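You operate a simulated robot arm through the tools that you are given. There is no shell and no other tool.

Carry out the task below with a simulated robot arm. There is one attempt and no reset: what you move stays moved.

Task
Move the green caddy over to the empty bay and lock both catches.
Fine: the tower is unplugged and drained already; push it fully home before you lock it in.

The check looks at the end state, three seconds after you hand in, the way a careful person would. Anything else that was tipped, shoved, dropped, spilled or broken makes it a failure.

Robot
A 7-joint arm with a three-finger gripper, fixed in place. Base frame: the origin is on the floor under the middle of its stand, x ahead of it, y to its left, z up; the work surface is at about z = 0.9. Units: m, rad, N and s.
It reaches about 1.342 m from its shoulder. Its first joint turns from -2.897 to 2.897 rad. Payload 2.69 kg.
The tool frame sits at the grasp point between the pads (the TCP): z along the fingers, y along the line on which they close. The tips reach 0.03 m beyond it. The gripper opens to 0.128 m; its body begins 0.117 m behind the TCP.
Orientation is told as [roll, pitch, yaw] about the base's x, y, z axes, in that order, counted from this pose: with the fingers straight down and closing along the base's y, the tool's x points along the base's -x, its y along +y and its z along -z.

Tools
- The arm moves only by the tool nudge_tool. Its argument "targets" is a list of rows, each an object of numbers (a shift or turn left out is 0, a gripper value left out holds the last): "tx", "ty", "tz": the shift along the base's x, y, z in m; "ax", "ay", "az": the turn, a rotation vector about the base's x, y, z in degrees; "grip": the gripper command, from -1 (shut) to 1 (fully open), values between in proportion. In form: [{"tx": .., "ty": .., "tz": .., "ax": .., "ay": .., "az": .., "grip": ..}, ...]. A call has 1 to 20 rows; each row shifts and turns the commanded pose from where the row before left it. Each row takes 0.2 s and may step no farther than 0.05 m and 0.15 rad from the row before; otherwise, or with a gripper value out of range, the whole call is refused. Where a pose cannot be reached the arm comes as near as it can. A force on the tool above 40 N (or 10 N above the force at the start of the call, whichever is more), or a blocked arm, ends the call early, and 0.2 s more pass. The fingers move at their own pace (about 0.127 m/s each) and stop on an object; they squeeze with about 28 N. The grip force told is the motor's: it shows also when the fingers shut on nothing. Time passes only in rows, and 0.2 s behind the last, so rows that do not move let the fingers close. The reply holds the time, the measured pose of the TCP, the force on the tool along the base axes, the opening and the grip force, in the units named above and with some noise, with the torque about the TCP (base axes, N m) and any sound that the robot's microphone picked up.
- Cameras (640 x 400 px; columns grow to the right, rows downward): "scene" is fixed at [0.2169, 0.5001, 1.6239]; the picture's right is [0.40, -0.92, 0.00], its down [-0.77, -0.34, -0.54] and it looks along [0.49, 0.21, -0.84] (base axes); focal length 314 px, centre (320, 200). "wrist" rides on the gripper at [0.058, 0.054, -0.131] in the tool frame; the picture's right is [-0.68, 0.74, 0.00], its down [-0.62, -0.57, -0.55] and it looks along [-0.40, -0.37, 0.84] (tool axes); focal length 234 px, centre (320, 200). There is no depth. A picture from a camera that has moved, and an enlarged one, comes with that camera's place and axes in the base frame and with its lens. The place of the scene camera against the robot may be out by one fixed shift of up to 0.012 m in any direction.
- capture(camera): a new picture of that camera. The clock stands still meanwhile.
- move_column(by): moves the trunk up (or, below 0, down) by that many m; the arm rides with it, the base frame stays. It gives what a move gives, with no picture.
- enlarge(camera, box): a new picture of the part [left, top, right, bottom] of that camera's present view, enlarged. The clock stands still meanwhile.
- finish_job(): hands the job in; it is judged then, once.

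Places have to be worked out from the pictures, the camera data and where the tool is seen. Open the gripper and draw the arm clear of the work before you hand the job in, unless the task says otherwise.

The tools are called after "Emit:" by a JSON object that holds its "name" and its "arguments". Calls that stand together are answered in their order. nudge_tool: Moves the arm, as the interface text tells. Its arguments: {"type":"object","properties":{"targets":{"type":"array"}},"required":["targets"]} The other tools are called the same way: move_column (by) moves the trunk up or down; capture (camera) takes a picture; enlarge (camera, box) takes an enlarged picture of a part of a camera's view; finish_job () hands the job in.

At the start:

```text
t: 0.0
ee_pos: [0.4415, 0.4777, 1.3844]
orientation: [-0.001, -0.002, 0.001]
contact_force: [-0.6, 0.5, -0.4]
wrist_torque: [0.0, -0.04, 0.01]
gripper_width: 0.1279
grasp_force: 0.0
trunk travel left (down, up): [-0.15, 0.2]
```

scene: 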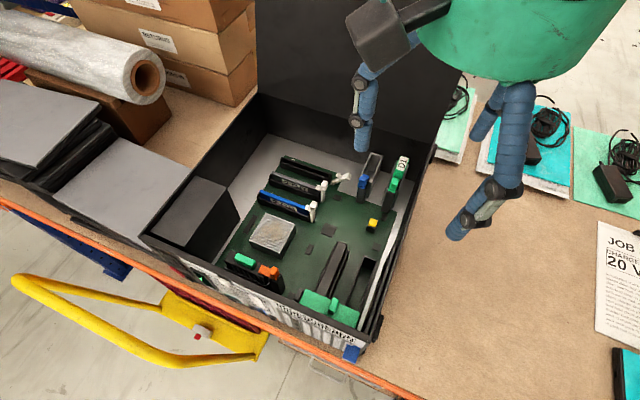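
wrist: 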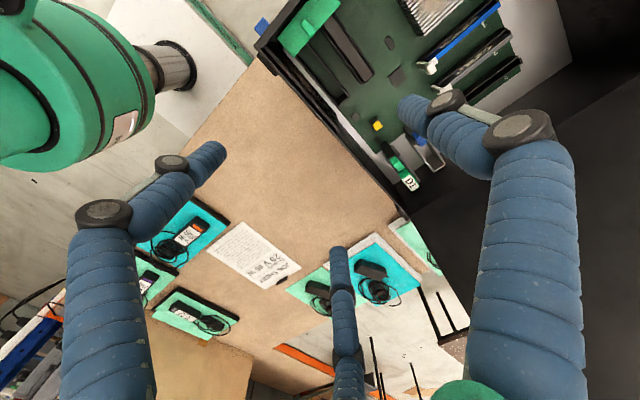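

I start by looking closely at the tower's inside, to see the green caddy, the bays and the catches.

Emit:
{"name": "enlarge", "arguments": {"camera": "scene", "box": [220, 130, 440, 270]}}

Emit:
{"name": "enlarge", "arguments": {"camera": "scene", "box": [210, 220, 400, 370]}}

Emit:
{"name": "enlarge", "arguments": {"camera": "wrist", "box": [250, 0, 550, 200]}}

```text
2.86 times, centred on (330, 200) of scene
camera zoom: at [0.2169, 0.5001, 1.6239], right [0.4, -0.92, 0.0], down [-0.77, -0.34, -0.54], along [0.49, 0.21, -0.84], focal length 898 px, centre (291, 200)
```

zoom: 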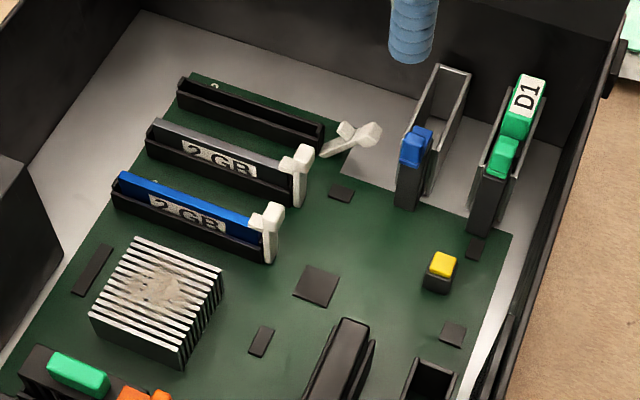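

```text
2.67 times, centred on (305, 295) of scene
camera zoom: at [0.2169, 0.5001, 1.6239], right [0.4, -0.92, 0.0], down [-0.77, -0.34, -0.54], along [0.49, 0.21, -0.84], focal length 838 px, centre (360, -53)
```

zoom: 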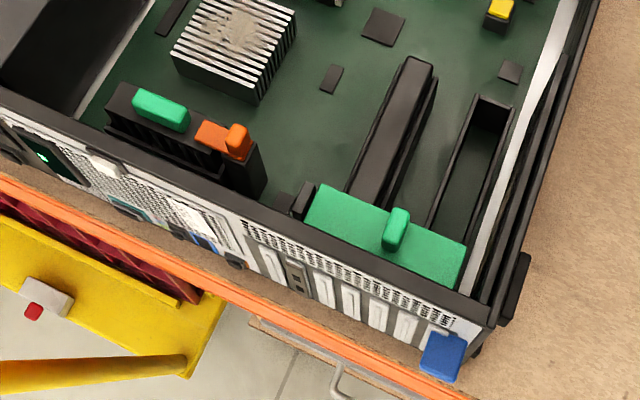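

```text
2.00 times, centred on (400, 100) of wrist
camera zoom: at [0.3815, 0.531, 1.5157], right [0.68, 0.74, 0.0], down [0.62, -0.57, 0.55], along [0.4, -0.37, -0.84], focal length 468 px, centre (160, 400)
```

zoom: 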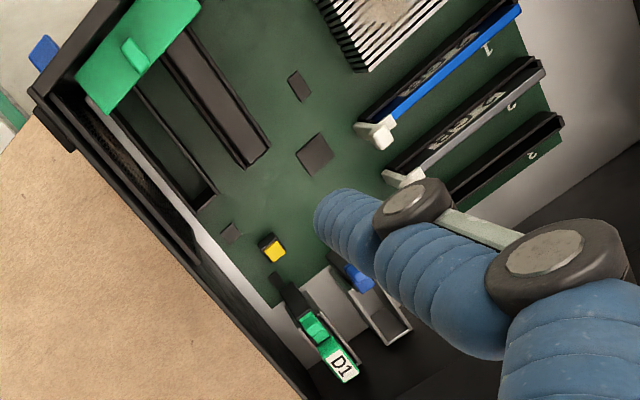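

The drive bays seem to be the two grey cages at the right; I zoom in much further on them.

Emit:
{"name": "enlarge", "arguments": {"camera": "scene", "box": [345, 145, 425, 215]}}

Emit:
{"name": "enlarge", "arguments": {"camera": "wrist", "box": [360, 110, 460, 200]}}

Emit:
{"name": "enlarge", "arguments": {"camera": "scene", "box": [290, 230, 400, 370]}}

```text
5.71 times, centred on (385, 180) of scene
camera zoom: at [0.2169, 0.5001, 1.6239], right [0.4, -0.92, 0.0], down [-0.77, -0.34, -0.54], along [0.49, 0.21, -0.84], focal length 1796 px, centre (-51, 314)
```

zoom: 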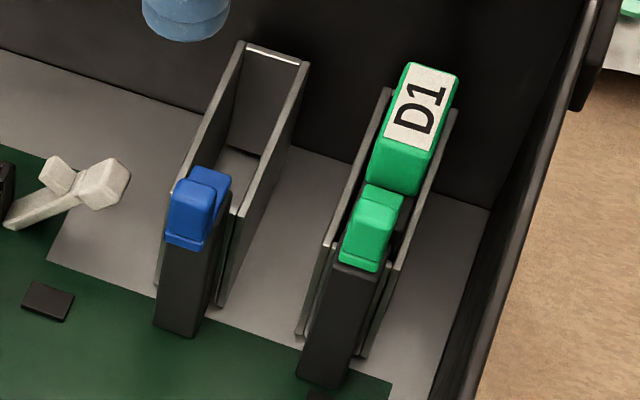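

```text
4.44 times, centred on (410, 155) of wrist
camera zoom: at [0.3815, 0.531, 1.5157], right [0.68, 0.74, 0.0], down [0.62, -0.57, 0.55], along [0.4, -0.37, -0.84], focal length 1041 px, centre (-80, 400)
```

zoom: 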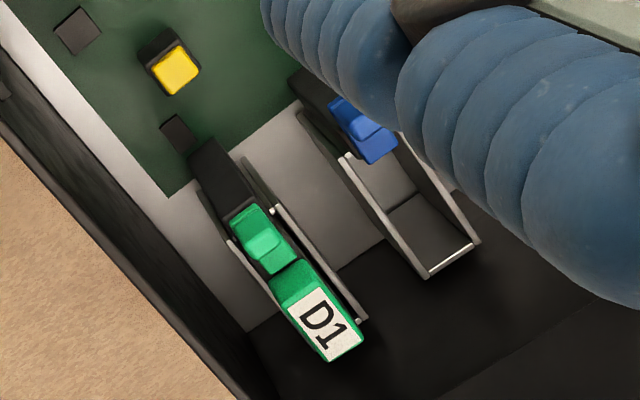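

```text
2.86 times, centred on (345, 300) of scene
camera zoom: at [0.2169, 0.5001, 1.6239], right [0.4, -0.92, 0.0], down [-0.77, -0.34, -0.54], along [0.49, 0.21, -0.84], focal length 898 px, centre (249, -86)
```

zoom: 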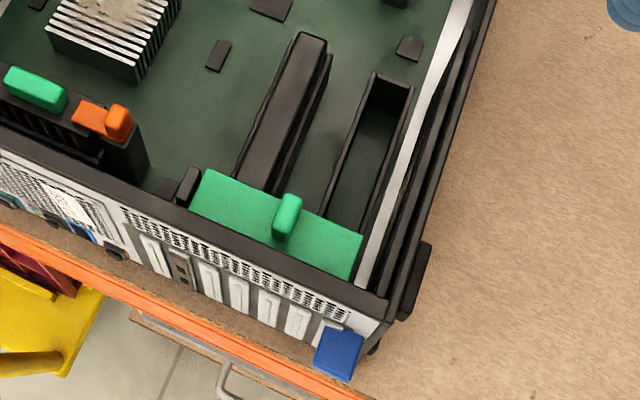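

The bays are near x≈0.67, y≈0.51 (D1 caddy) and y≈0.58 (empty), with the caddy's top at z≈1.10. I move the wrist camera over for a nearer view, staying well above everything.

Emit:
{"name": "nudge_tool", "arguments": {"targets": [{"tx": 0.04, "ty": 0.03}, {"tx": 0.04, "ty": 0.03}, {"tx": 0.03, "ty": 0.03}, {"ty": 0.03}, {"ty": 0.03}, {"ty": 0.02}, {}]}}

Emit:
{"name": "capture", "arguments": {"camera": "wrist"}}

Emit:
{"name": "enlarge", "arguments": {"camera": "wrist", "box": [230, 110, 410, 240]}}

```text
t: 1.6
ee_pos: [0.5503, 0.6473, 1.3844]
orientation: [0.001, -0.001, -0.001]
contact_force: [-0.3, 0.2, -1.1]
wrist_torque: [0.01, -0.01, 0.03]
gripper_width: 0.1283
grasp_force: 0.1
trunk travel left (down, up): [-0.15, 0.2]
```

```text
taken
camera wrist: at [0.4896, 0.7009, 1.5175], right [0.68, 0.74, 0.0], down [0.62, -0.57, 0.55], along [0.4, -0.37, -0.84], focal length 234 px, centre (320, 200)
```

wrist: 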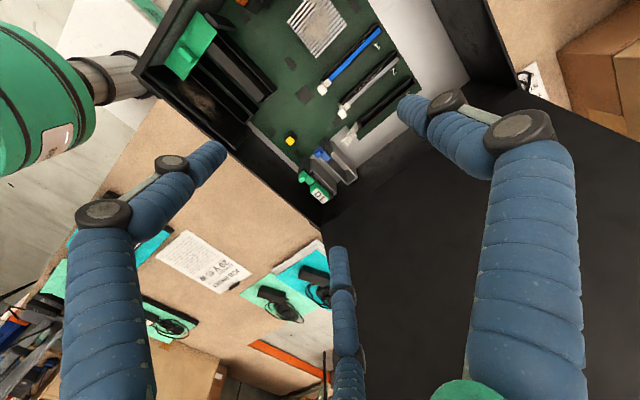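

```text
3.08 times, centred on (320, 175) of wrist
camera zoom: at [0.4896, 0.7009, 1.5175], right [0.68, 0.74, 0.0], down [0.62, -0.57, 0.55], along [0.4, -0.37, -0.84], focal length 720 px, centre (320, 277)
```

zoom: 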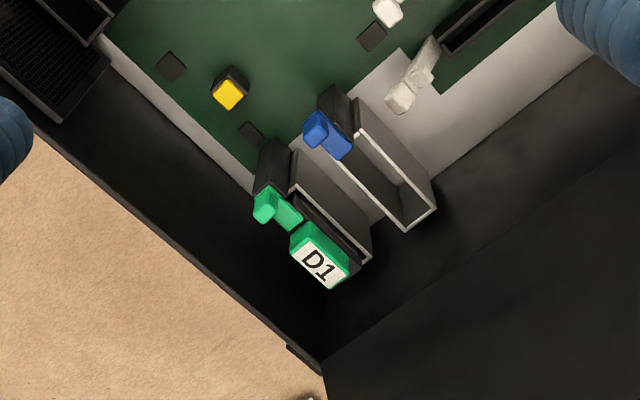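

The bays are seen in the middle of the picture; I go down about 0.14 m (still well above the case) for a sharper view.

Emit:
{"name": "nudge_tool", "arguments": {"targets": [{"tx": 0.01, "ty": -0.01, "tz": -0.04}, {"tx": 0.01, "ty": -0.01, "tz": -0.04}, {"tx": 0.01, "ty": -0.01, "tz": -0.04}, {"tz": -0.02}, {}]}}

Emit:
{"name": "capture", "arguments": {"camera": "wrist"}}

Emit:
{"name": "enlarge", "arguments": {"camera": "wrist", "box": [240, 110, 400, 230]}}

Emit:
{"name": "capture", "arguments": {"camera": "scene"}}

```text
t: 2.8
ee_pos: [0.5832, 0.617, 1.244]
orientation: [0.0, 0.001, 0.001]
contact_force: [-0.7, 0.4, 0.0]
wrist_torque: [-0.02, 0.01, 0.04]
gripper_width: 0.128
grasp_force: 0.1
trunk travel left (down, up): [-0.15, 0.2]
```

```text
taken
camera wrist: at [0.5221, 0.6705, 1.3754], right [0.68, 0.74, 0.0], down [0.62, -0.57, 0.55], along [0.4, -0.37, -0.84], focal length 234 px, centre (320, 200)
```

wrist: 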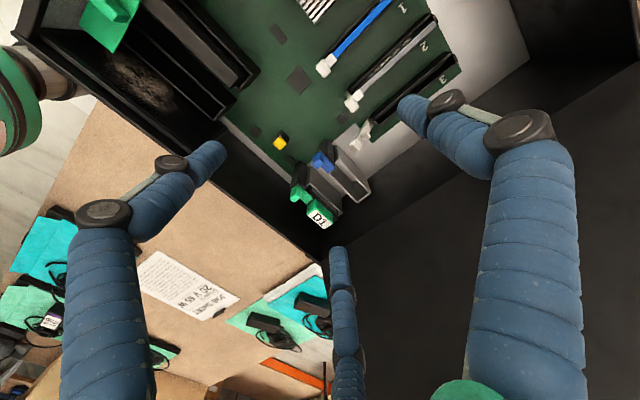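

```text
3.33 times, centred on (320, 170) of wrist
camera zoom: at [0.5221, 0.6705, 1.3754], right [0.68, 0.74, 0.0], down [0.62, -0.57, 0.55], along [0.4, -0.37, -0.84], focal length 781 px, centre (320, 300)
```

zoom: 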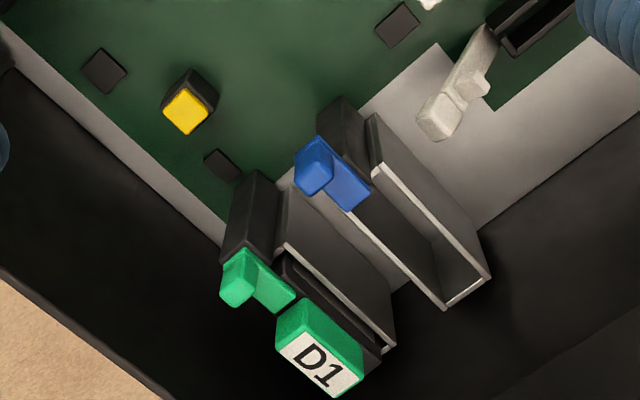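

```text
taken
```

scene: 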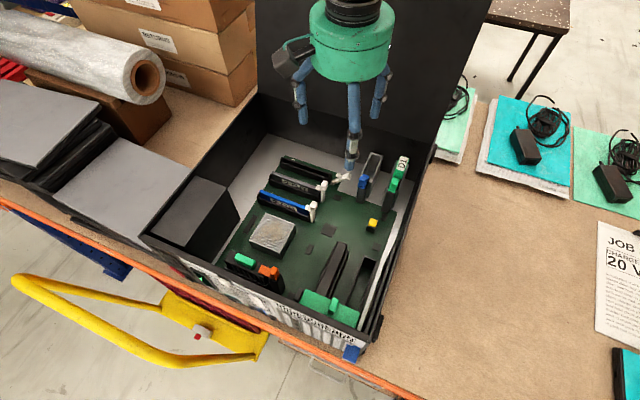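

I measured the caddy's handle top at about (0.697, 0.510, 1.066), about 0.045 m long in x, 0.02 m wide in y. Before planning the grasp I need to see how the three fingers come together, so I close the gripper here in free air.

Emit:
{"name": "nudge_tool", "arguments": {"targets": [{"grip": -1}, {"grip": -1}, {"grip": -1}, {"grip": -1}]}}

Emit:
{"name": "capture", "arguments": {"camera": "wrist"}}

Emit:
{"name": "enlarge", "arguments": {"camera": "scene", "box": [260, 20, 440, 220]}}

Emit:
{"name": "enlarge", "arguments": {"camera": "wrist", "box": [260, 120, 380, 240]}}

```text
t: 3.8
ee_pos: [0.5829, 0.6168, 1.2436]
orientation: [0.0, 0.002, -0.001]
contact_force: [-0.4, -0.8, -0.4]
wrist_torque: [-0.01, -0.01, -0.03]
gripper_width: 0.002
grasp_force: 27.8
trunk travel left (down, up): [-0.15, 0.2]
```

```text
taken
camera wrist: at [0.522, 0.6705, 1.3754], right [0.68, 0.74, 0.0], down [0.62, -0.57, 0.55], along [0.4, -0.37, -0.84], focal length 234 px, centre (320, 200)
```

wrist: 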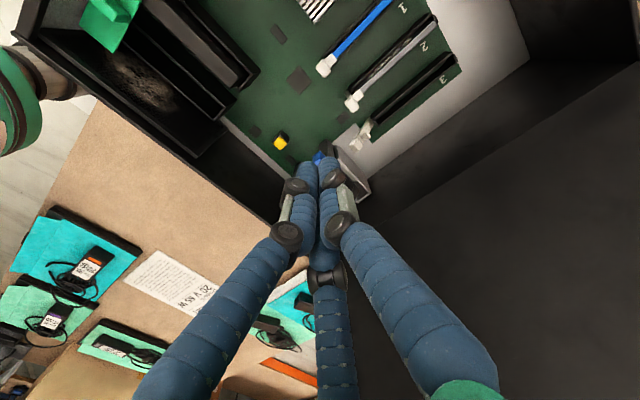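

```text
2.00 times, centred on (350, 120) of scene
camera zoom: at [0.2169, 0.5001, 1.6239], right [0.4, -0.92, 0.0], down [-0.77, -0.34, -0.54], along [0.49, 0.21, -0.84], focal length 629 px, centre (260, 360)
```

zoom: 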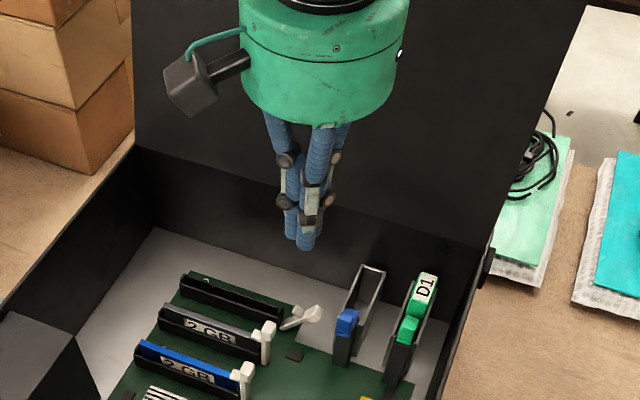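

```text
3.33 times, centred on (320, 180) of wrist
camera zoom: at [0.522, 0.6705, 1.3754], right [0.68, 0.74, 0.0], down [0.62, -0.57, 0.55], along [0.4, -0.37, -0.84], focal length 781 px, centre (320, 267)
```

zoom: 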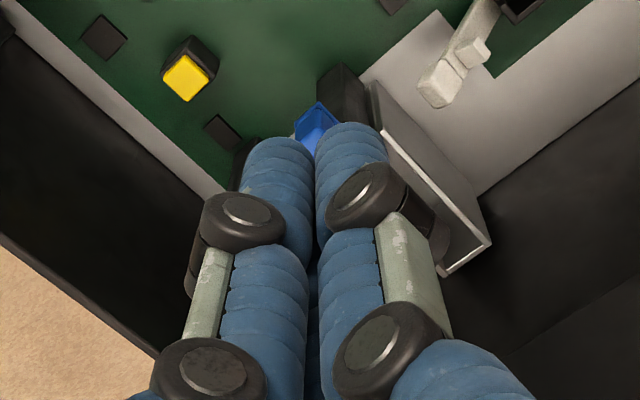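

The fingers come together centrically (A from +y, B and C from the −y side). To learn how the catches work I reopen and tilt the wrist camera for a low, slanting side view of the bays from the open middle of the case.

Emit:
{"name": "nudge_tool", "arguments": {"targets": [{"grip": 1, "ax": -5.07, "ay": -5.52, "tx": -0.01, "ty": 0.005}, {"ax": -5.07, "ay": -5.52, "tx": -0.01, "ty": 0.005}, {"ax": -5.07, "ay": -5.52, "tx": -0.01, "ty": 0.005}, {"ax": -5.07, "ay": -5.52}, {"tz": -0.04}, {"tz": -0.04}, {"tz": -0.02}, {}]}}

Emit:
{"name": "capture", "arguments": {"camera": "wrist"}}

Emit:
{"name": "enlarge", "arguments": {"camera": "wrist", "box": [240, 130, 400, 250]}}

Emit:
{"name": "capture", "arguments": {"camera": "scene"}}

```text
t: 5.6
ee_pos: [0.5528, 0.634, 1.1437]
orientation: [-0.371, -0.377, 0.072]
contact_force: [0.0, 1.0, 0.5]
wrist_torque: [-0.01, -0.02, 0.0]
gripper_width: 0.1281
grasp_force: 0.1
trunk travel left (down, up): [-0.15, 0.2]
```

```text
taken
camera wrist: at [0.4519, 0.723, 1.2193], right [0.68, 0.74, 0.0], down [0.33, -0.3, 0.89], along [0.66, -0.6, -0.45], focal length 234 px, centre (320, 200)
```

wrist: 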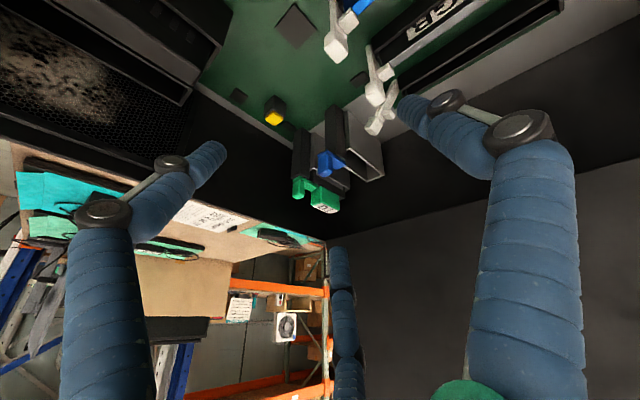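

```text
3.33 times, centred on (320, 190) of wrist
camera zoom: at [0.4519, 0.723, 1.2193], right [0.68, 0.74, 0.0], down [0.33, -0.3, 0.89], along [0.66, -0.6, -0.45], focal length 781 px, centre (320, 233)
```

zoom: 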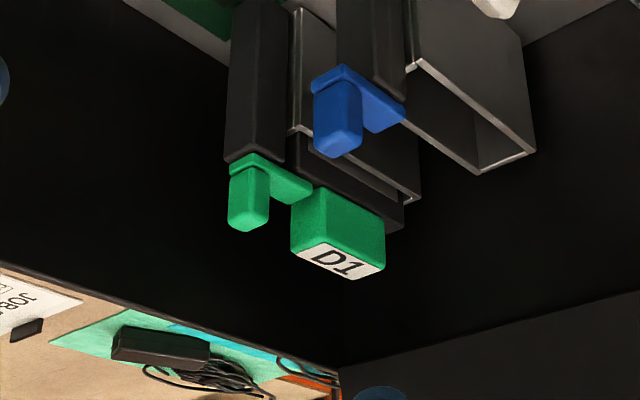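

```text
taken
```

scene: 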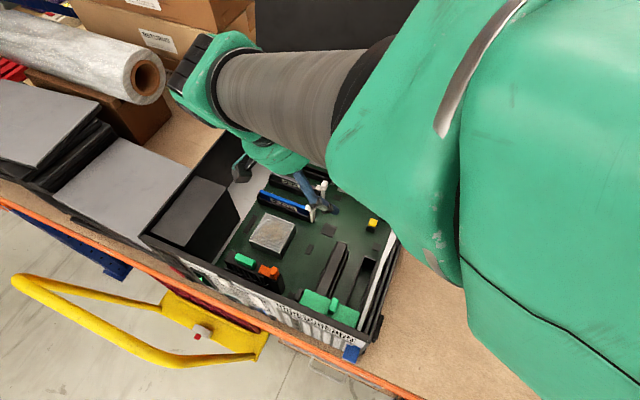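

The picture (it is upside down) shows each catch is a plate with an upright knob on a post: the green plate is forward over the caddy body (locked; knob top ≈ (0.638, 0.512, 1.071)) while the blue one overhangs its post toward −x by ~17 mm (knob ≈ (0.621, 0.576, 1.071)), so they look like sliders along x. I zoom in harder to confirm before touching anything.

Emit:
{"name": "enlarge", "arguments": {"camera": "wrist", "box": [280, 130, 360, 220]}}

Emit:
{"name": "enlarge", "arguments": {"camera": "wrist", "box": [280, 90, 400, 190]}}

```text
4.44 times, centred on (320, 175) of wrist
camera zoom: at [0.4519, 0.723, 1.2193], right [0.68, 0.74, 0.0], down [0.33, -0.3, 0.89], along [0.66, -0.6, -0.45], focal length 1041 px, centre (320, 311)
```

zoom: 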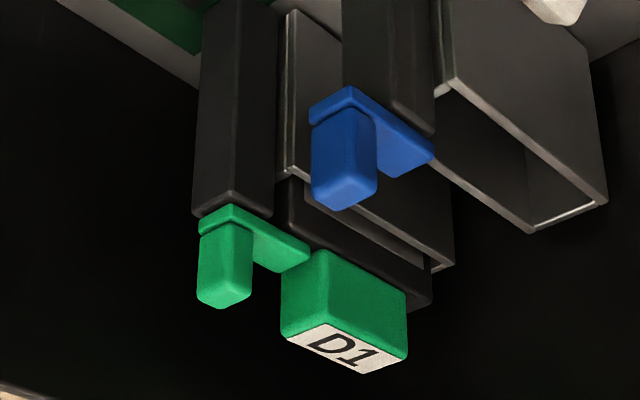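

```text
4.00 times, centred on (340, 140) of wrist
camera zoom: at [0.4519, 0.723, 1.2193], right [0.68, 0.74, 0.0], down [0.33, -0.3, 0.89], along [0.66, -0.6, -0.45], focal length 937 px, centre (240, 440)
```

zoom: 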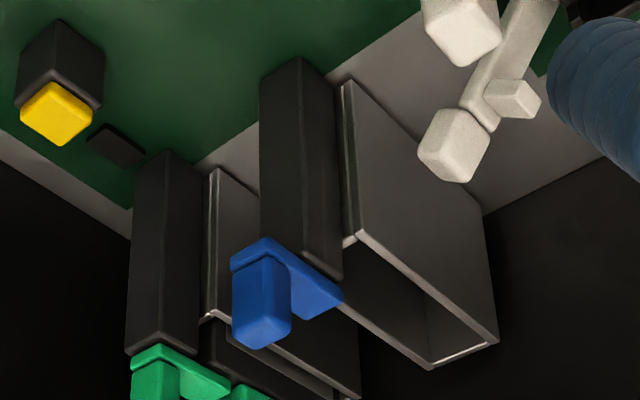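

Confirmed: green plate is flush on its post and reaches over the caddy body (locked), the blue one is drawn back (open). I'll right the gripper, turn it 30° so one finger points to +x, narrow it, and hover above the green knob before reaching down around it.

Emit:
{"name": "nudge_tool", "arguments": {"targets": [{"tz": 0.03, "ax": 5.07, "ay": 5.52}, {"tz": 0.03, "ax": 5.07, "ay": 5.52}, {"ax": 5.07, "ay": 5.52, "tx": 0.01, "ty": -0.015}, {"ax": 5.07, "ay": 5.52, "tx": 0.01, "ty": -0.015}, {"az": 7.5, "tx": 0.015, "ty": -0.02, "grip": -0.5}, {"az": 7.5, "tx": 0.015, "ty": -0.02}, {"az": 7.5, "tx": 0.015, "ty": -0.02}, {"az": 7.5, "tx": 0.0207, "ty": -0.0325}, {}, {}]}}

Emit:
{"name": "capture", "arguments": {"camera": "wrist"}}

Emit:
{"name": "enlarge", "arguments": {"camera": "wrist", "box": [260, 110, 400, 240]}}

Emit:
{"name": "enlarge", "arguments": {"camera": "scene", "box": [320, 30, 480, 230]}}

```text
t: 7.8
ee_pos: [0.634, 0.5115, 1.203]
orientation: [0.001, 0.0, 0.524]
contact_force: [0.5, 0.1, -0.1]
wrist_torque: [0.0, 0.0, 0.0]
gripper_width: 0.0323
grasp_force: 0.1
trunk travel left (down, up): [-0.15, 0.2]
```

```text
taken
camera wrist: at [0.555, 0.5287, 1.3354], right [0.22, 0.98, 0.0], down [0.82, -0.18, 0.55], along [0.54, -0.12, -0.84], focal length 234 px, centre (320, 200)
```

wrist: 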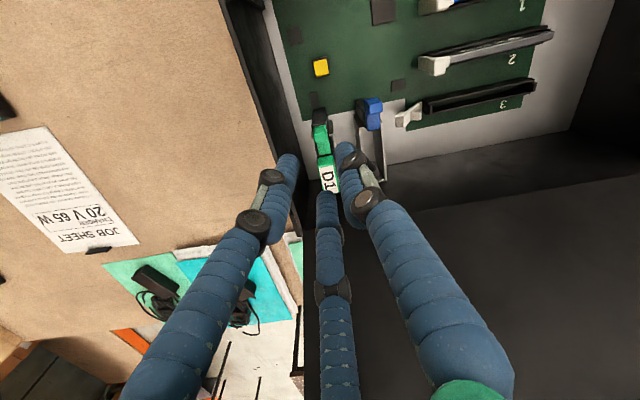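

```text
3.08 times, centred on (330, 175) of wrist
camera zoom: at [0.555, 0.5287, 1.3354], right [0.22, 0.98, 0.0], down [0.82, -0.18, 0.55], along [0.54, -0.12, -0.84], focal length 720 px, centre (289, 277)
```

zoom: 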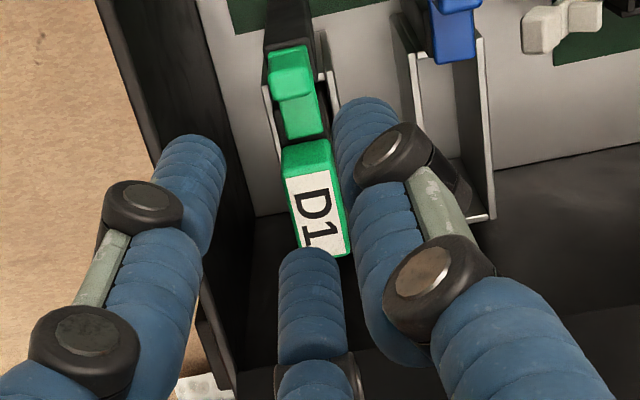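

```text
2.00 times, centred on (400, 130) of scene
camera zoom: at [0.2169, 0.5001, 1.6239], right [0.4, -0.92, 0.0], down [-0.77, -0.34, -0.54], along [0.49, 0.21, -0.84], focal length 629 px, centre (160, 340)
```

zoom: 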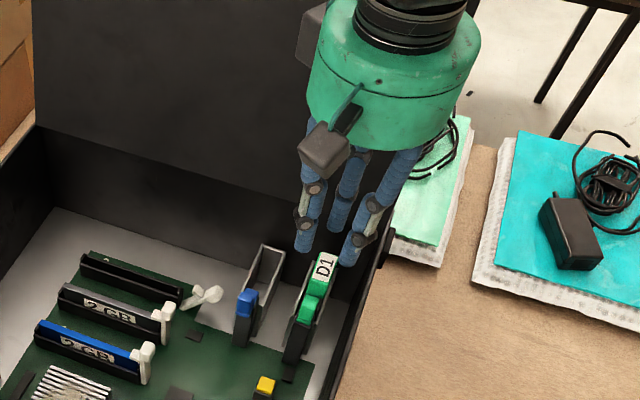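

Fingers straddle the knob's column nicely (C toward +x, between knob and handle). I correct x by +4 mm and descend part way, then check.

Emit:
{"name": "nudge_tool", "arguments": {"targets": [{"tx": 0.004, "ty": -0.001, "tz": -0.02}, {"tz": -0.03}, {"tz": -0.03}, {"tz": -0.015}, {}]}}

Emit:
{"name": "enlarge", "arguments": {"camera": "wrist", "box": [250, 110, 410, 250]}}

Emit:
{"name": "enlarge", "arguments": {"camera": "scene", "box": [330, 90, 450, 220]}}

```text
t: 9.0
ee_pos: [0.6407, 0.5097, 1.1081]
orientation: [0.002, 0.001, 0.523]
contact_force: [-1.0, 1.0, -0.2]
wrist_torque: [0.01, 0.03, 0.0]
gripper_width: 0.0322
grasp_force: 0.1
trunk travel left (down, up): [-0.15, 0.2]
```

```text
2.86 times, centred on (330, 180) of wrist
camera zoom: at [0.561, 0.5266, 1.2415], right [0.22, 0.98, 0.0], down [0.82, -0.18, 0.55], along [0.54, -0.12, -0.84], focal length 669 px, centre (291, 257)
```

zoom: 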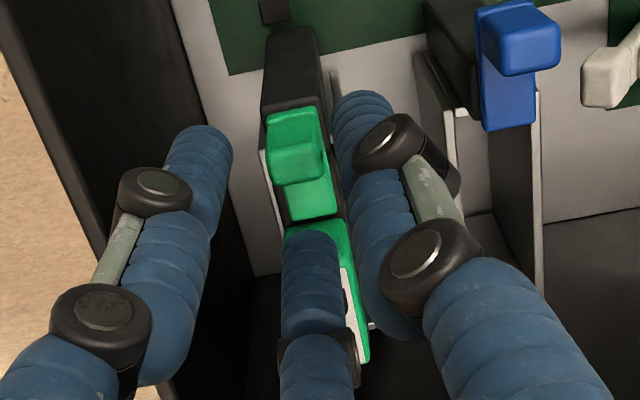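

```text
3.08 times, centred on (390, 155) of scene
camera zoom: at [0.2169, 0.5001, 1.6239], right [0.4, -0.92, 0.0], down [-0.77, -0.34, -0.54], along [0.49, 0.21, -0.84], focal length 967 px, centre (105, 338)
```

zoom: 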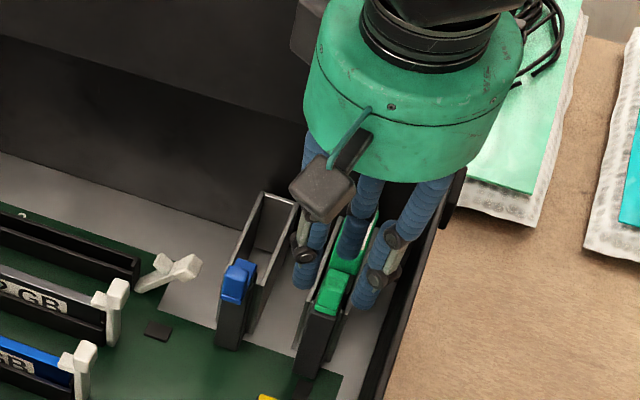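

Knob is measured again at ≈(0.638, 0.5105); finger C's inner edge is at x≈0.654, outer ≈0.672, handle starts ≈0.679. I shift 2 mm to −x and lower the tips to just above the plate.

Emit:
{"name": "nudge_tool", "arguments": {"targets": [{"tx": -0.002, "ty": 0.001}, {"tz": -0.009}, {"tz": -0.009}, {"tz": -0.008}, {}]}}

Emit:
{"name": "enlarge", "arguments": {"camera": "wrist", "box": [250, 110, 410, 250]}}

Emit:
{"name": "enlarge", "arguments": {"camera": "scene", "box": [330, 90, 450, 220]}}

```text
t: 10.2
ee_pos: [0.6393, 0.5095, 1.0833]
orientation: [0.002, 0.002, 0.525]
contact_force: [-0.6, 0.1, 0.3]
wrist_torque: [-0.02, -0.01, 0.03]
gripper_width: 0.0319
grasp_force: 0.1
trunk travel left (down, up): [-0.15, 0.2]
```

```text
2.86 times, centred on (330, 180) of wrist
camera zoom: at [0.5608, 0.5266, 1.2147], right [0.22, 0.98, 0.0], down [0.82, -0.18, 0.55], along [0.54, -0.12, -0.84], focal length 669 px, centre (291, 257)
```

zoom: 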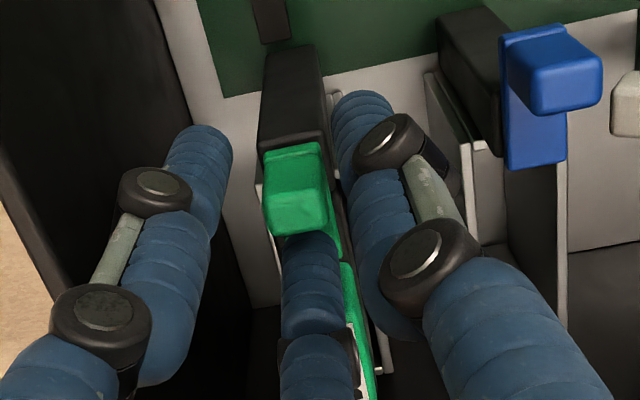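

```text
3.08 times, centred on (390, 155) of scene
camera zoom: at [0.2169, 0.5001, 1.6239], right [0.4, -0.92, 0.0], down [-0.77, -0.34, -0.54], along [0.49, 0.21, -0.84], focal length 967 px, centre (105, 338)
```

zoom: 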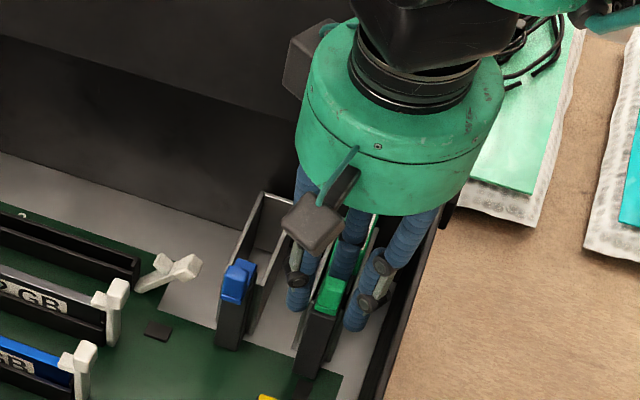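

The fingers are around the knob, no contact yet. I now draw it toward −x in small steps and watch force and sound.

Emit:
{"name": "nudge_tool", "arguments": {"targets": [{"tx": -0.004}, {"tx": -0.004}, {"tx": -0.003}, {"tx": -0.003}, {}]}}

Emit:
{"name": "enlarge", "arguments": {"camera": "wrist", "box": [250, 110, 410, 250]}}

```text
t: 11.4
ee_pos: [0.6247, 0.5096, 1.0814]
orientation: [0.001, -0.001, 0.524]
contact_force: [1.1, -0.3, 1.5]
wrist_torque: [0.04, -0.05, 0.01]
gripper_width: 0.0329
grasp_force: 1.1
trunk travel left (down, up): [-0.15, 0.2]
```

```text
2.86 times, centred on (330, 180) of wrist
camera zoom: at [0.5458, 0.5272, 1.2144], right [0.22, 0.98, 0.0], down [0.82, -0.18, 0.55], along [0.54, -0.12, -0.84], focal length 669 px, centre (291, 257)
```

zoom: 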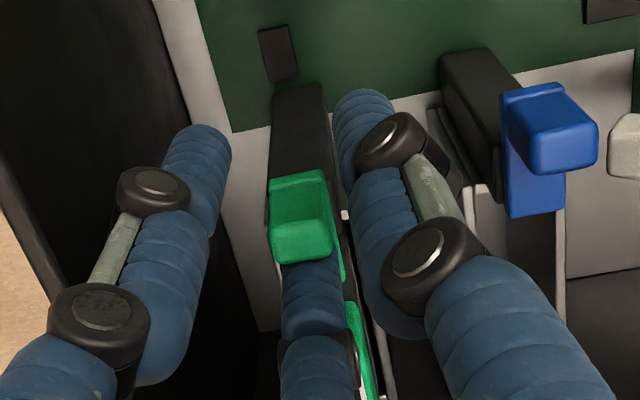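

Contact with the knob is just beginning (grip reads 1.1 N). I keep pulling −x in small steps.

Emit:
{"name": "nudge_tool", "arguments": {"targets": [{"tx": -0.003}, {"tx": -0.003}, {"tx": -0.003}, {"tx": -0.003}, {}]}}

Emit:
{"name": "enlarge", "arguments": {"camera": "wrist", "box": [250, 110, 410, 250]}}

Emit:
{"name": "enlarge", "arguments": {"camera": "scene", "box": [330, 90, 450, 220]}}

```text
t: 12.6
ee_pos: [0.6124, 0.5105, 1.0822]
orientation: [-0.001, 0.002, 0.525]
contact_force: [1.3, 0.4, 0.7]
wrist_torque: [0.0, -0.05, 0.01]
gripper_width: 0.0329
grasp_force: 0.3
trunk travel left (down, up): [-0.15, 0.2]
```

```text
2.86 times, centred on (330, 180) of wrist
camera zoom: at [0.534, 0.5273, 1.2147], right [0.22, 0.98, 0.0], down [0.82, -0.18, 0.55], along [0.54, -0.12, -0.84], focal length 669 px, centre (291, 257)
```

zoom: 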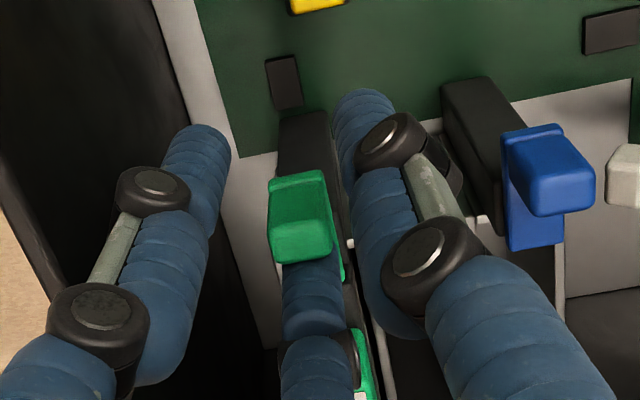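

```text
3.08 times, centred on (390, 155) of scene
camera zoom: at [0.2169, 0.5001, 1.6239], right [0.4, -0.92, 0.0], down [-0.77, -0.34, -0.54], along [0.49, 0.21, -0.84], focal length 967 px, centre (105, 338)
```

zoom: 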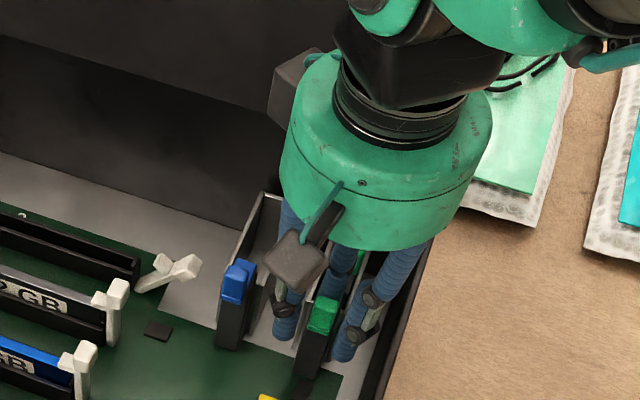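

The green catch slides with ~1.5 N and travels with the finger. I continue until it stops.

Emit:
{"name": "nudge_tool", "arguments": {"targets": [{"tx": -0.002}, {"tx": -0.002}, {"tx": -0.002}, {}]}}

Emit:
{"name": "enlarge", "arguments": {"camera": "wrist", "box": [250, 110, 410, 250]}}

```text
t: 13.6
ee_pos: [0.607, 0.5103, 1.0819]
orientation: [0.0, -0.001, 0.523]
contact_force: [11.9, 0.6, 1.0]
wrist_torque: [-0.01, -0.34, 0.01]
gripper_width: 0.0397
grasp_force: 6.0
trunk travel left (down, up): [-0.15, 0.2]
```

```text
2.86 times, centred on (330, 180) of wrist
camera zoom: at [0.5288, 0.5273, 1.2149], right [0.22, 0.98, 0.0], down [0.82, -0.18, 0.55], along [0.54, -0.12, -0.84], focal length 669 px, centre (291, 257)
```

zoom: 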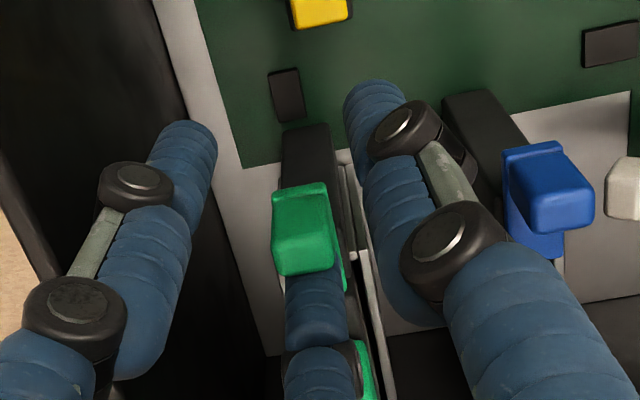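

The force rose to 12 N with the fingers pushed back: the green catch is at its open stop. I back off a few mm and rise straight up, then verify.

Emit:
{"name": "nudge_tool", "arguments": {"targets": [{"tx": 0.004}, {"tx": 0.004}, {}, {"tz": 0.02}, {"tz": 0.03}, {"tz": 0.04}, {"tz": 0.04}, {}]}}

Emit:
{"name": "capture", "arguments": {"camera": "wrist"}}

Emit:
{"name": "enlarge", "arguments": {"camera": "wrist", "box": [270, 60, 410, 200]}}

Emit:
{"name": "enlarge", "arguments": {"camera": "scene", "box": [340, 130, 430, 220]}}

```text
t: 15.4
ee_pos: [0.616, 0.5084, 1.2117]
orientation: [-0.001, 0.001, 0.523]
contact_force: [-1.0, -0.3, -0.1]
wrist_torque: [0.0, -0.03, 0.01]
gripper_width: 0.0322
grasp_force: 0.0
trunk travel left (down, up): [-0.15, 0.2]
```

```text
taken
camera wrist: at [0.5367, 0.525, 1.3447], right [0.22, 0.98, 0.0], down [0.82, -0.18, 0.55], along [0.54, -0.12, -0.84], focal length 234 px, centre (320, 200)
```

wrist: 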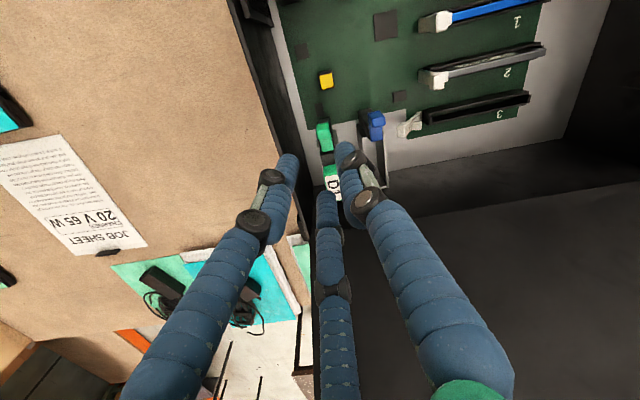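

```text
2.86 times, centred on (340, 130) of wrist
camera zoom: at [0.5367, 0.525, 1.3447], right [0.22, 0.98, 0.0], down [0.82, -0.18, 0.55], along [0.54, -0.12, -0.84], focal length 669 px, centre (263, 400)
```

zoom: 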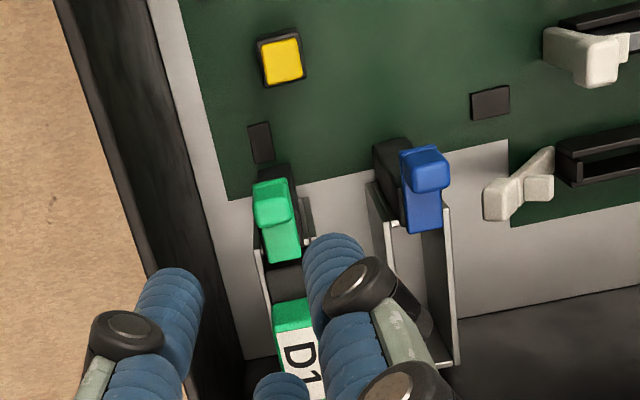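

```text
4.44 times, centred on (385, 175) of scene
camera zoom: at [0.2169, 0.5001, 1.6239], right [0.4, -0.92, 0.0], down [-0.77, -0.34, -0.54], along [0.49, 0.21, -0.84], focal length 1397 px, centre (31, 311)
```

zoom: 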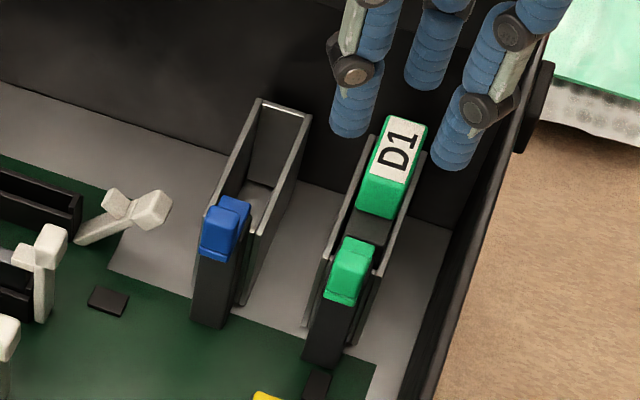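

Both catch plates now end at x≈0.653 — the green one is open like the blue one. Next I turn the gripper back, lean it 15° (body away from the upright panel behind at x≈0.745), open to ~0.05 m, and hover over the handle centre ≈(0.699, 0.503).

Emit:
{"name": "nudge_tool", "arguments": {"targets": [{"az": -7.5, "grip": -0.22, "tx": 0.01}, {"az": -7.5, "tx": 0.01}, {"az": -7.5, "tx": 0.01}, {"az": -7.5, "tx": 0.01}, {"ay": -7.5, "tx": 0.015, "ty": -0.003}, {"ay": -7.5, "tx": 0.015, "ty": -0.003}, {"tx": 0.013, "tz": -0.02}, {"tz": -0.03}, {}, {}]}}

Emit:
{"name": "capture", "arguments": {"camera": "wrist"}}

Emit:
{"name": "enlarge", "arguments": {"camera": "wrist", "box": [240, 100, 420, 260]}}

Emit:
{"name": "enlarge", "arguments": {"camera": "scene", "box": [340, 60, 480, 220]}}

```text
t: 17.6
ee_pos: [0.6976, 0.5022, 1.1622]
orientation: [-0.001, -0.261, -0.001]
contact_force: [-0.4, -0.4, 1.1]
wrist_torque: [-0.02, -0.01, -0.01]
gripper_width: 0.0501
grasp_force: 0.0
trunk travel left (down, up): [-0.15, 0.2]
```

```text
taken
camera wrist: at [0.6057, 0.5564, 1.2751], right [0.65, 0.74, 0.18], down [0.45, -0.57, 0.69], along [0.61, -0.37, -0.7], focal length 234 px, centre (320, 200)
```

wrist: 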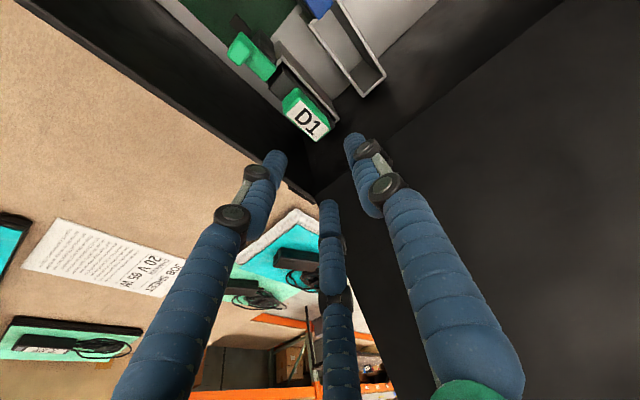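

```text
2.50 times, centred on (330, 180) of wrist
camera zoom: at [0.6057, 0.5564, 1.2751], right [0.65, 0.74, 0.18], down [0.45, -0.57, 0.69], along [0.61, -0.37, -0.7], focal length 585 px, centre (295, 250)
```

zoom: 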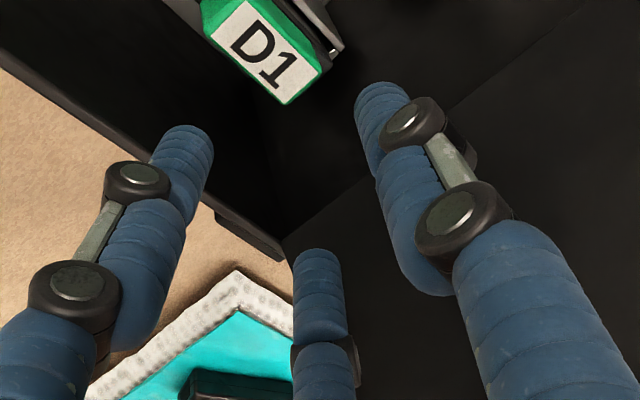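

```text
2.50 times, centred on (410, 140) of scene
camera zoom: at [0.2169, 0.5001, 1.6239], right [0.4, -0.92, 0.0], down [-0.77, -0.34, -0.54], along [0.49, 0.21, -0.84], focal length 786 px, centre (95, 350)
```

zoom: 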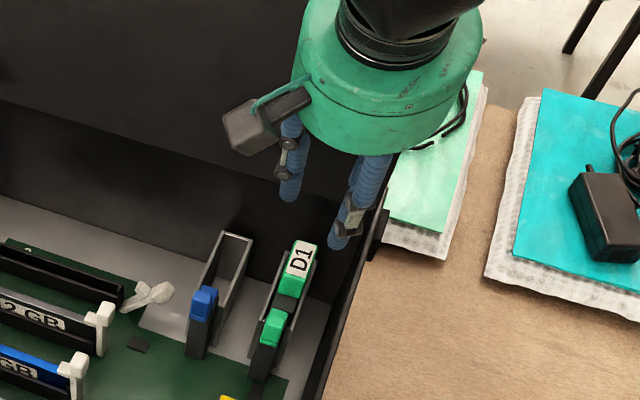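

Handle measured here at x 0.675–0.719, y 0.499–0.520, top z≈1.066; back wall edge at x≈0.747. I reduce the lean to 10° for a more even grip, centre (allowing for the slanted fingers), and descend part way.

Emit:
{"name": "nudge_tool", "arguments": {"targets": [{"ay": 5, "tx": -0.004, "ty": 0.001}, {}, {"tz": -0.025}, {"tz": -0.025}, {"tz": -0.012}, {}]}}

Emit:
{"name": "capture", "arguments": {"camera": "wrist"}}

Emit:
{"name": "enlarge", "arguments": {"camera": "wrist", "box": [240, 100, 420, 260]}}

Emit:
{"name": "enlarge", "arguments": {"camera": "scene", "box": [340, 60, 480, 220]}}

```text
t: 19.0
ee_pos: [0.6935, 0.5042, 1.1007]
orientation: [0.001, -0.175, 0.0]
contact_force: [0.0, 0.3, -0.4]
wrist_torque: [0.03, -0.02, -0.02]
gripper_width: 0.0496
grasp_force: 0.1
trunk travel left (down, up): [-0.15, 0.2]
```

```text
taken
camera wrist: at [0.6123, 0.5581, 1.2211], right [0.67, 0.74, 0.12], down [0.51, -0.57, 0.65], along [0.54, -0.37, -0.75], focal length 234 px, centre (320, 200)
```

wrist: 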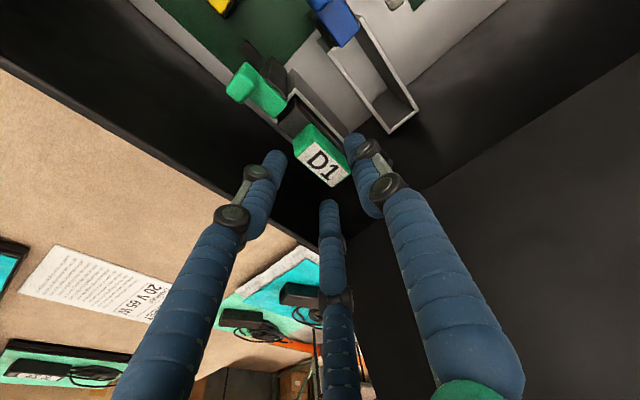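

```text
2.50 times, centred on (330, 180) of wrist
camera zoom: at [0.6123, 0.5581, 1.2211], right [0.67, 0.74, 0.12], down [0.51, -0.57, 0.65], along [0.54, -0.37, -0.75], focal length 585 px, centre (295, 250)
```

zoom: 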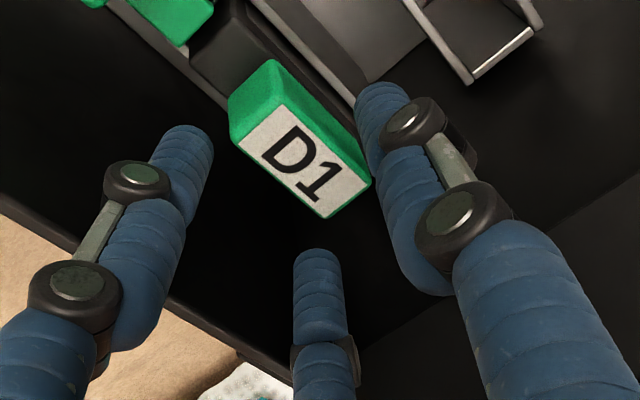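

```text
2.50 times, centred on (410, 140) of scene
camera zoom: at [0.2169, 0.5001, 1.6239], right [0.4, -0.92, 0.0], down [-0.77, -0.34, -0.54], along [0.49, 0.21, -0.84], focal length 786 px, centre (95, 350)
```

zoom: 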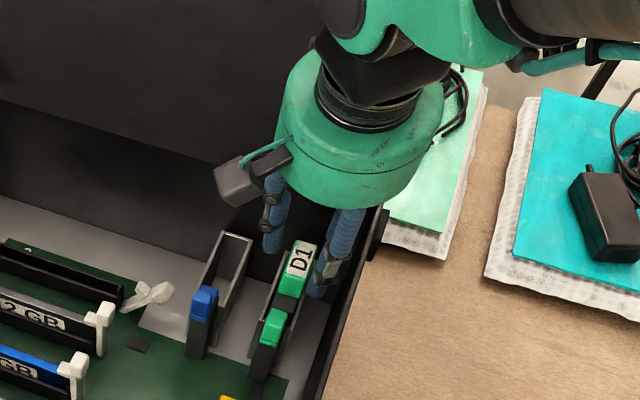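

Handle corners re-measured: x 0.679–0.720, y 0.499–0.518. I trim by (+2, −2) mm and descend to the grip height (tips ≈1.04, just above the caddy body).

Emit:
{"name": "nudge_tool", "arguments": {"targets": [{"tx": 0.002, "ty": -0.002}, {"tz": -0.01}, {"tz": -0.01}, {"tz": -0.008}, {}]}}

Emit:
{"name": "enlarge", "arguments": {"camera": "wrist", "box": [240, 100, 420, 260]}}

Emit:
{"name": "enlarge", "arguments": {"camera": "scene", "box": [340, 90, 460, 220]}}

```text
t: 20.2
ee_pos: [0.6943, 0.503, 1.0719]
orientation: [0.001, -0.176, 0.001]
contact_force: [0.6, -0.3, 0.0]
wrist_torque: [0.0, 0.01, 0.0]
gripper_width: 0.0499
grasp_force: 0.1
trunk travel left (down, up): [-0.15, 0.2]
```

```text
2.50 times, centred on (330, 180) of wrist
camera zoom: at [0.6138, 0.5568, 1.1926], right [0.67, 0.74, 0.12], down [0.51, -0.57, 0.65], along [0.54, -0.37, -0.75], focal length 585 px, centre (295, 250)
```

zoom: 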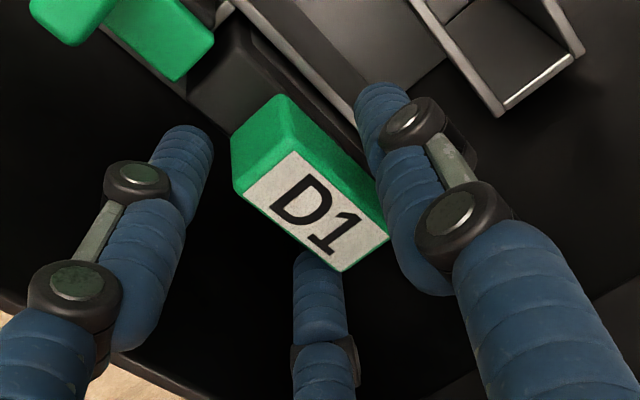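

```text
3.08 times, centred on (400, 155) of scene
camera zoom: at [0.2169, 0.5001, 1.6239], right [0.4, -0.92, 0.0], down [-0.77, -0.34, -0.54], along [0.49, 0.21, -0.84], focal length 967 px, centre (74, 338)
```

zoom: 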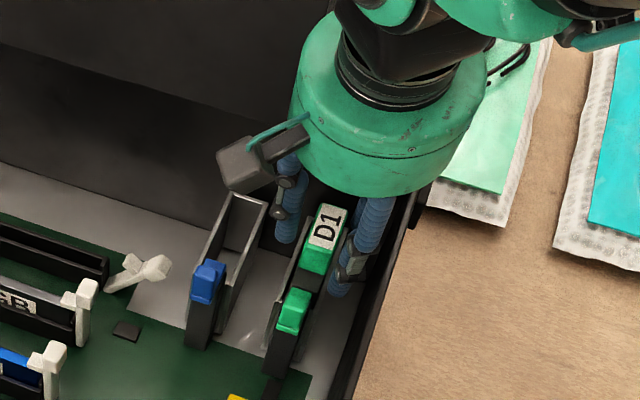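

The handle sits between the three fingers with no contact. I close the gripper on it.

Emit:
{"name": "nudge_tool", "arguments": {"targets": [{"grip": -0.5}, {"grip": -0.7}, {"grip": -1}, {}, {}]}}

Emit:
{"name": "enlarge", "arguments": {"camera": "wrist", "box": [240, 100, 420, 260]}}

```text
t: 21.4
ee_pos: [0.6954, 0.5031, 1.0735]
orientation: [-0.002, -0.175, 0.0]
contact_force: [-0.5, -0.8, 0.4]
wrist_torque: [-0.04, -0.04, -0.02]
gripper_width: 0.0336
grasp_force: 27.8
trunk travel left (down, up): [-0.15, 0.2]
```

```text
2.50 times, centred on (330, 180) of wrist
camera zoom: at [0.6137, 0.5567, 1.1927], right [0.67, 0.74, 0.12], down [0.51, -0.57, 0.65], along [0.54, -0.37, -0.75], focal length 585 px, centre (295, 250)
```

zoom: 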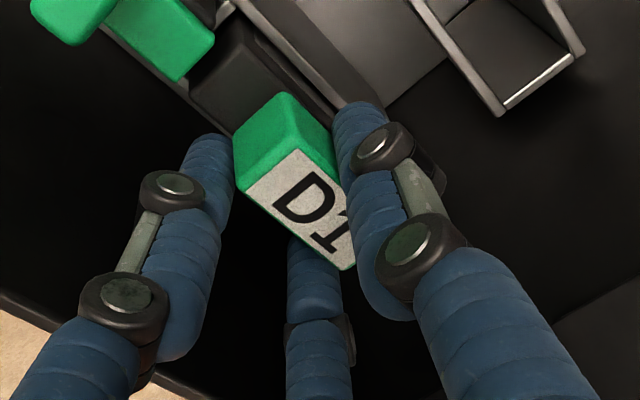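

Gripped (width 0.034, almost no side load). I lift slowly and watch the force.

Emit:
{"name": "nudge_tool", "arguments": {"targets": [{"tz": 0.004}, {"tz": 0.004}, {"tz": 0.004}, {"tz": 0.004}, {}]}}

Emit:
{"name": "enlarge", "arguments": {"camera": "wrist", "box": [240, 60, 420, 260]}}

Emit:
{"name": "enlarge", "arguments": {"camera": "scene", "box": [340, 90, 460, 220]}}

```text
t: 22.6
ee_pos: [0.6962, 0.5025, 1.0888]
orientation: [0.0, -0.174, 0.0]
contact_force: [-0.6, -1.2, -2.5]
wrist_torque: [0.02, 0.04, 0.01]
gripper_width: 0.0335
grasp_force: 28.4
trunk travel left (down, up): [-0.15, 0.2]
```

```text
2.00 times, centred on (330, 160) of wrist
camera zoom: at [0.6142, 0.5565, 1.2085], right [0.67, 0.74, 0.12], down [0.51, -0.57, 0.65], along [0.54, -0.37, -0.75], focal length 468 px, centre (300, 280)
```

zoom: 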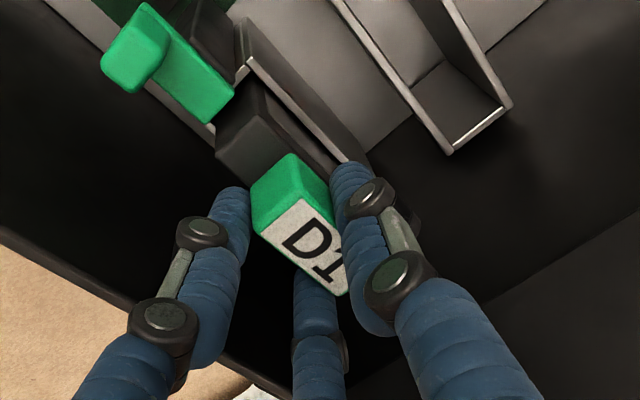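

```text
3.08 times, centred on (400, 155) of scene
camera zoom: at [0.2169, 0.5001, 1.6239], right [0.4, -0.92, 0.0], down [-0.77, -0.34, -0.54], along [0.49, 0.21, -0.84], focal length 967 px, centre (74, 338)
```

zoom: 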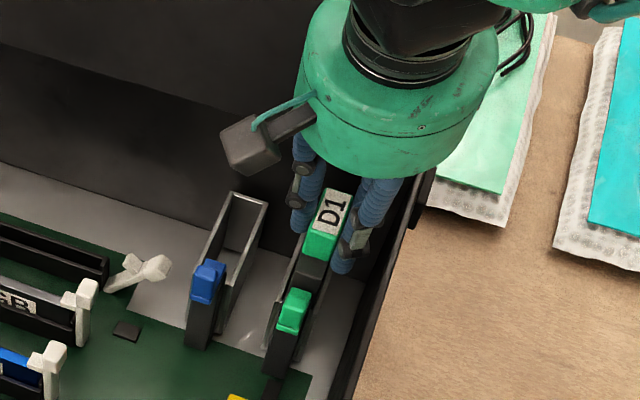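

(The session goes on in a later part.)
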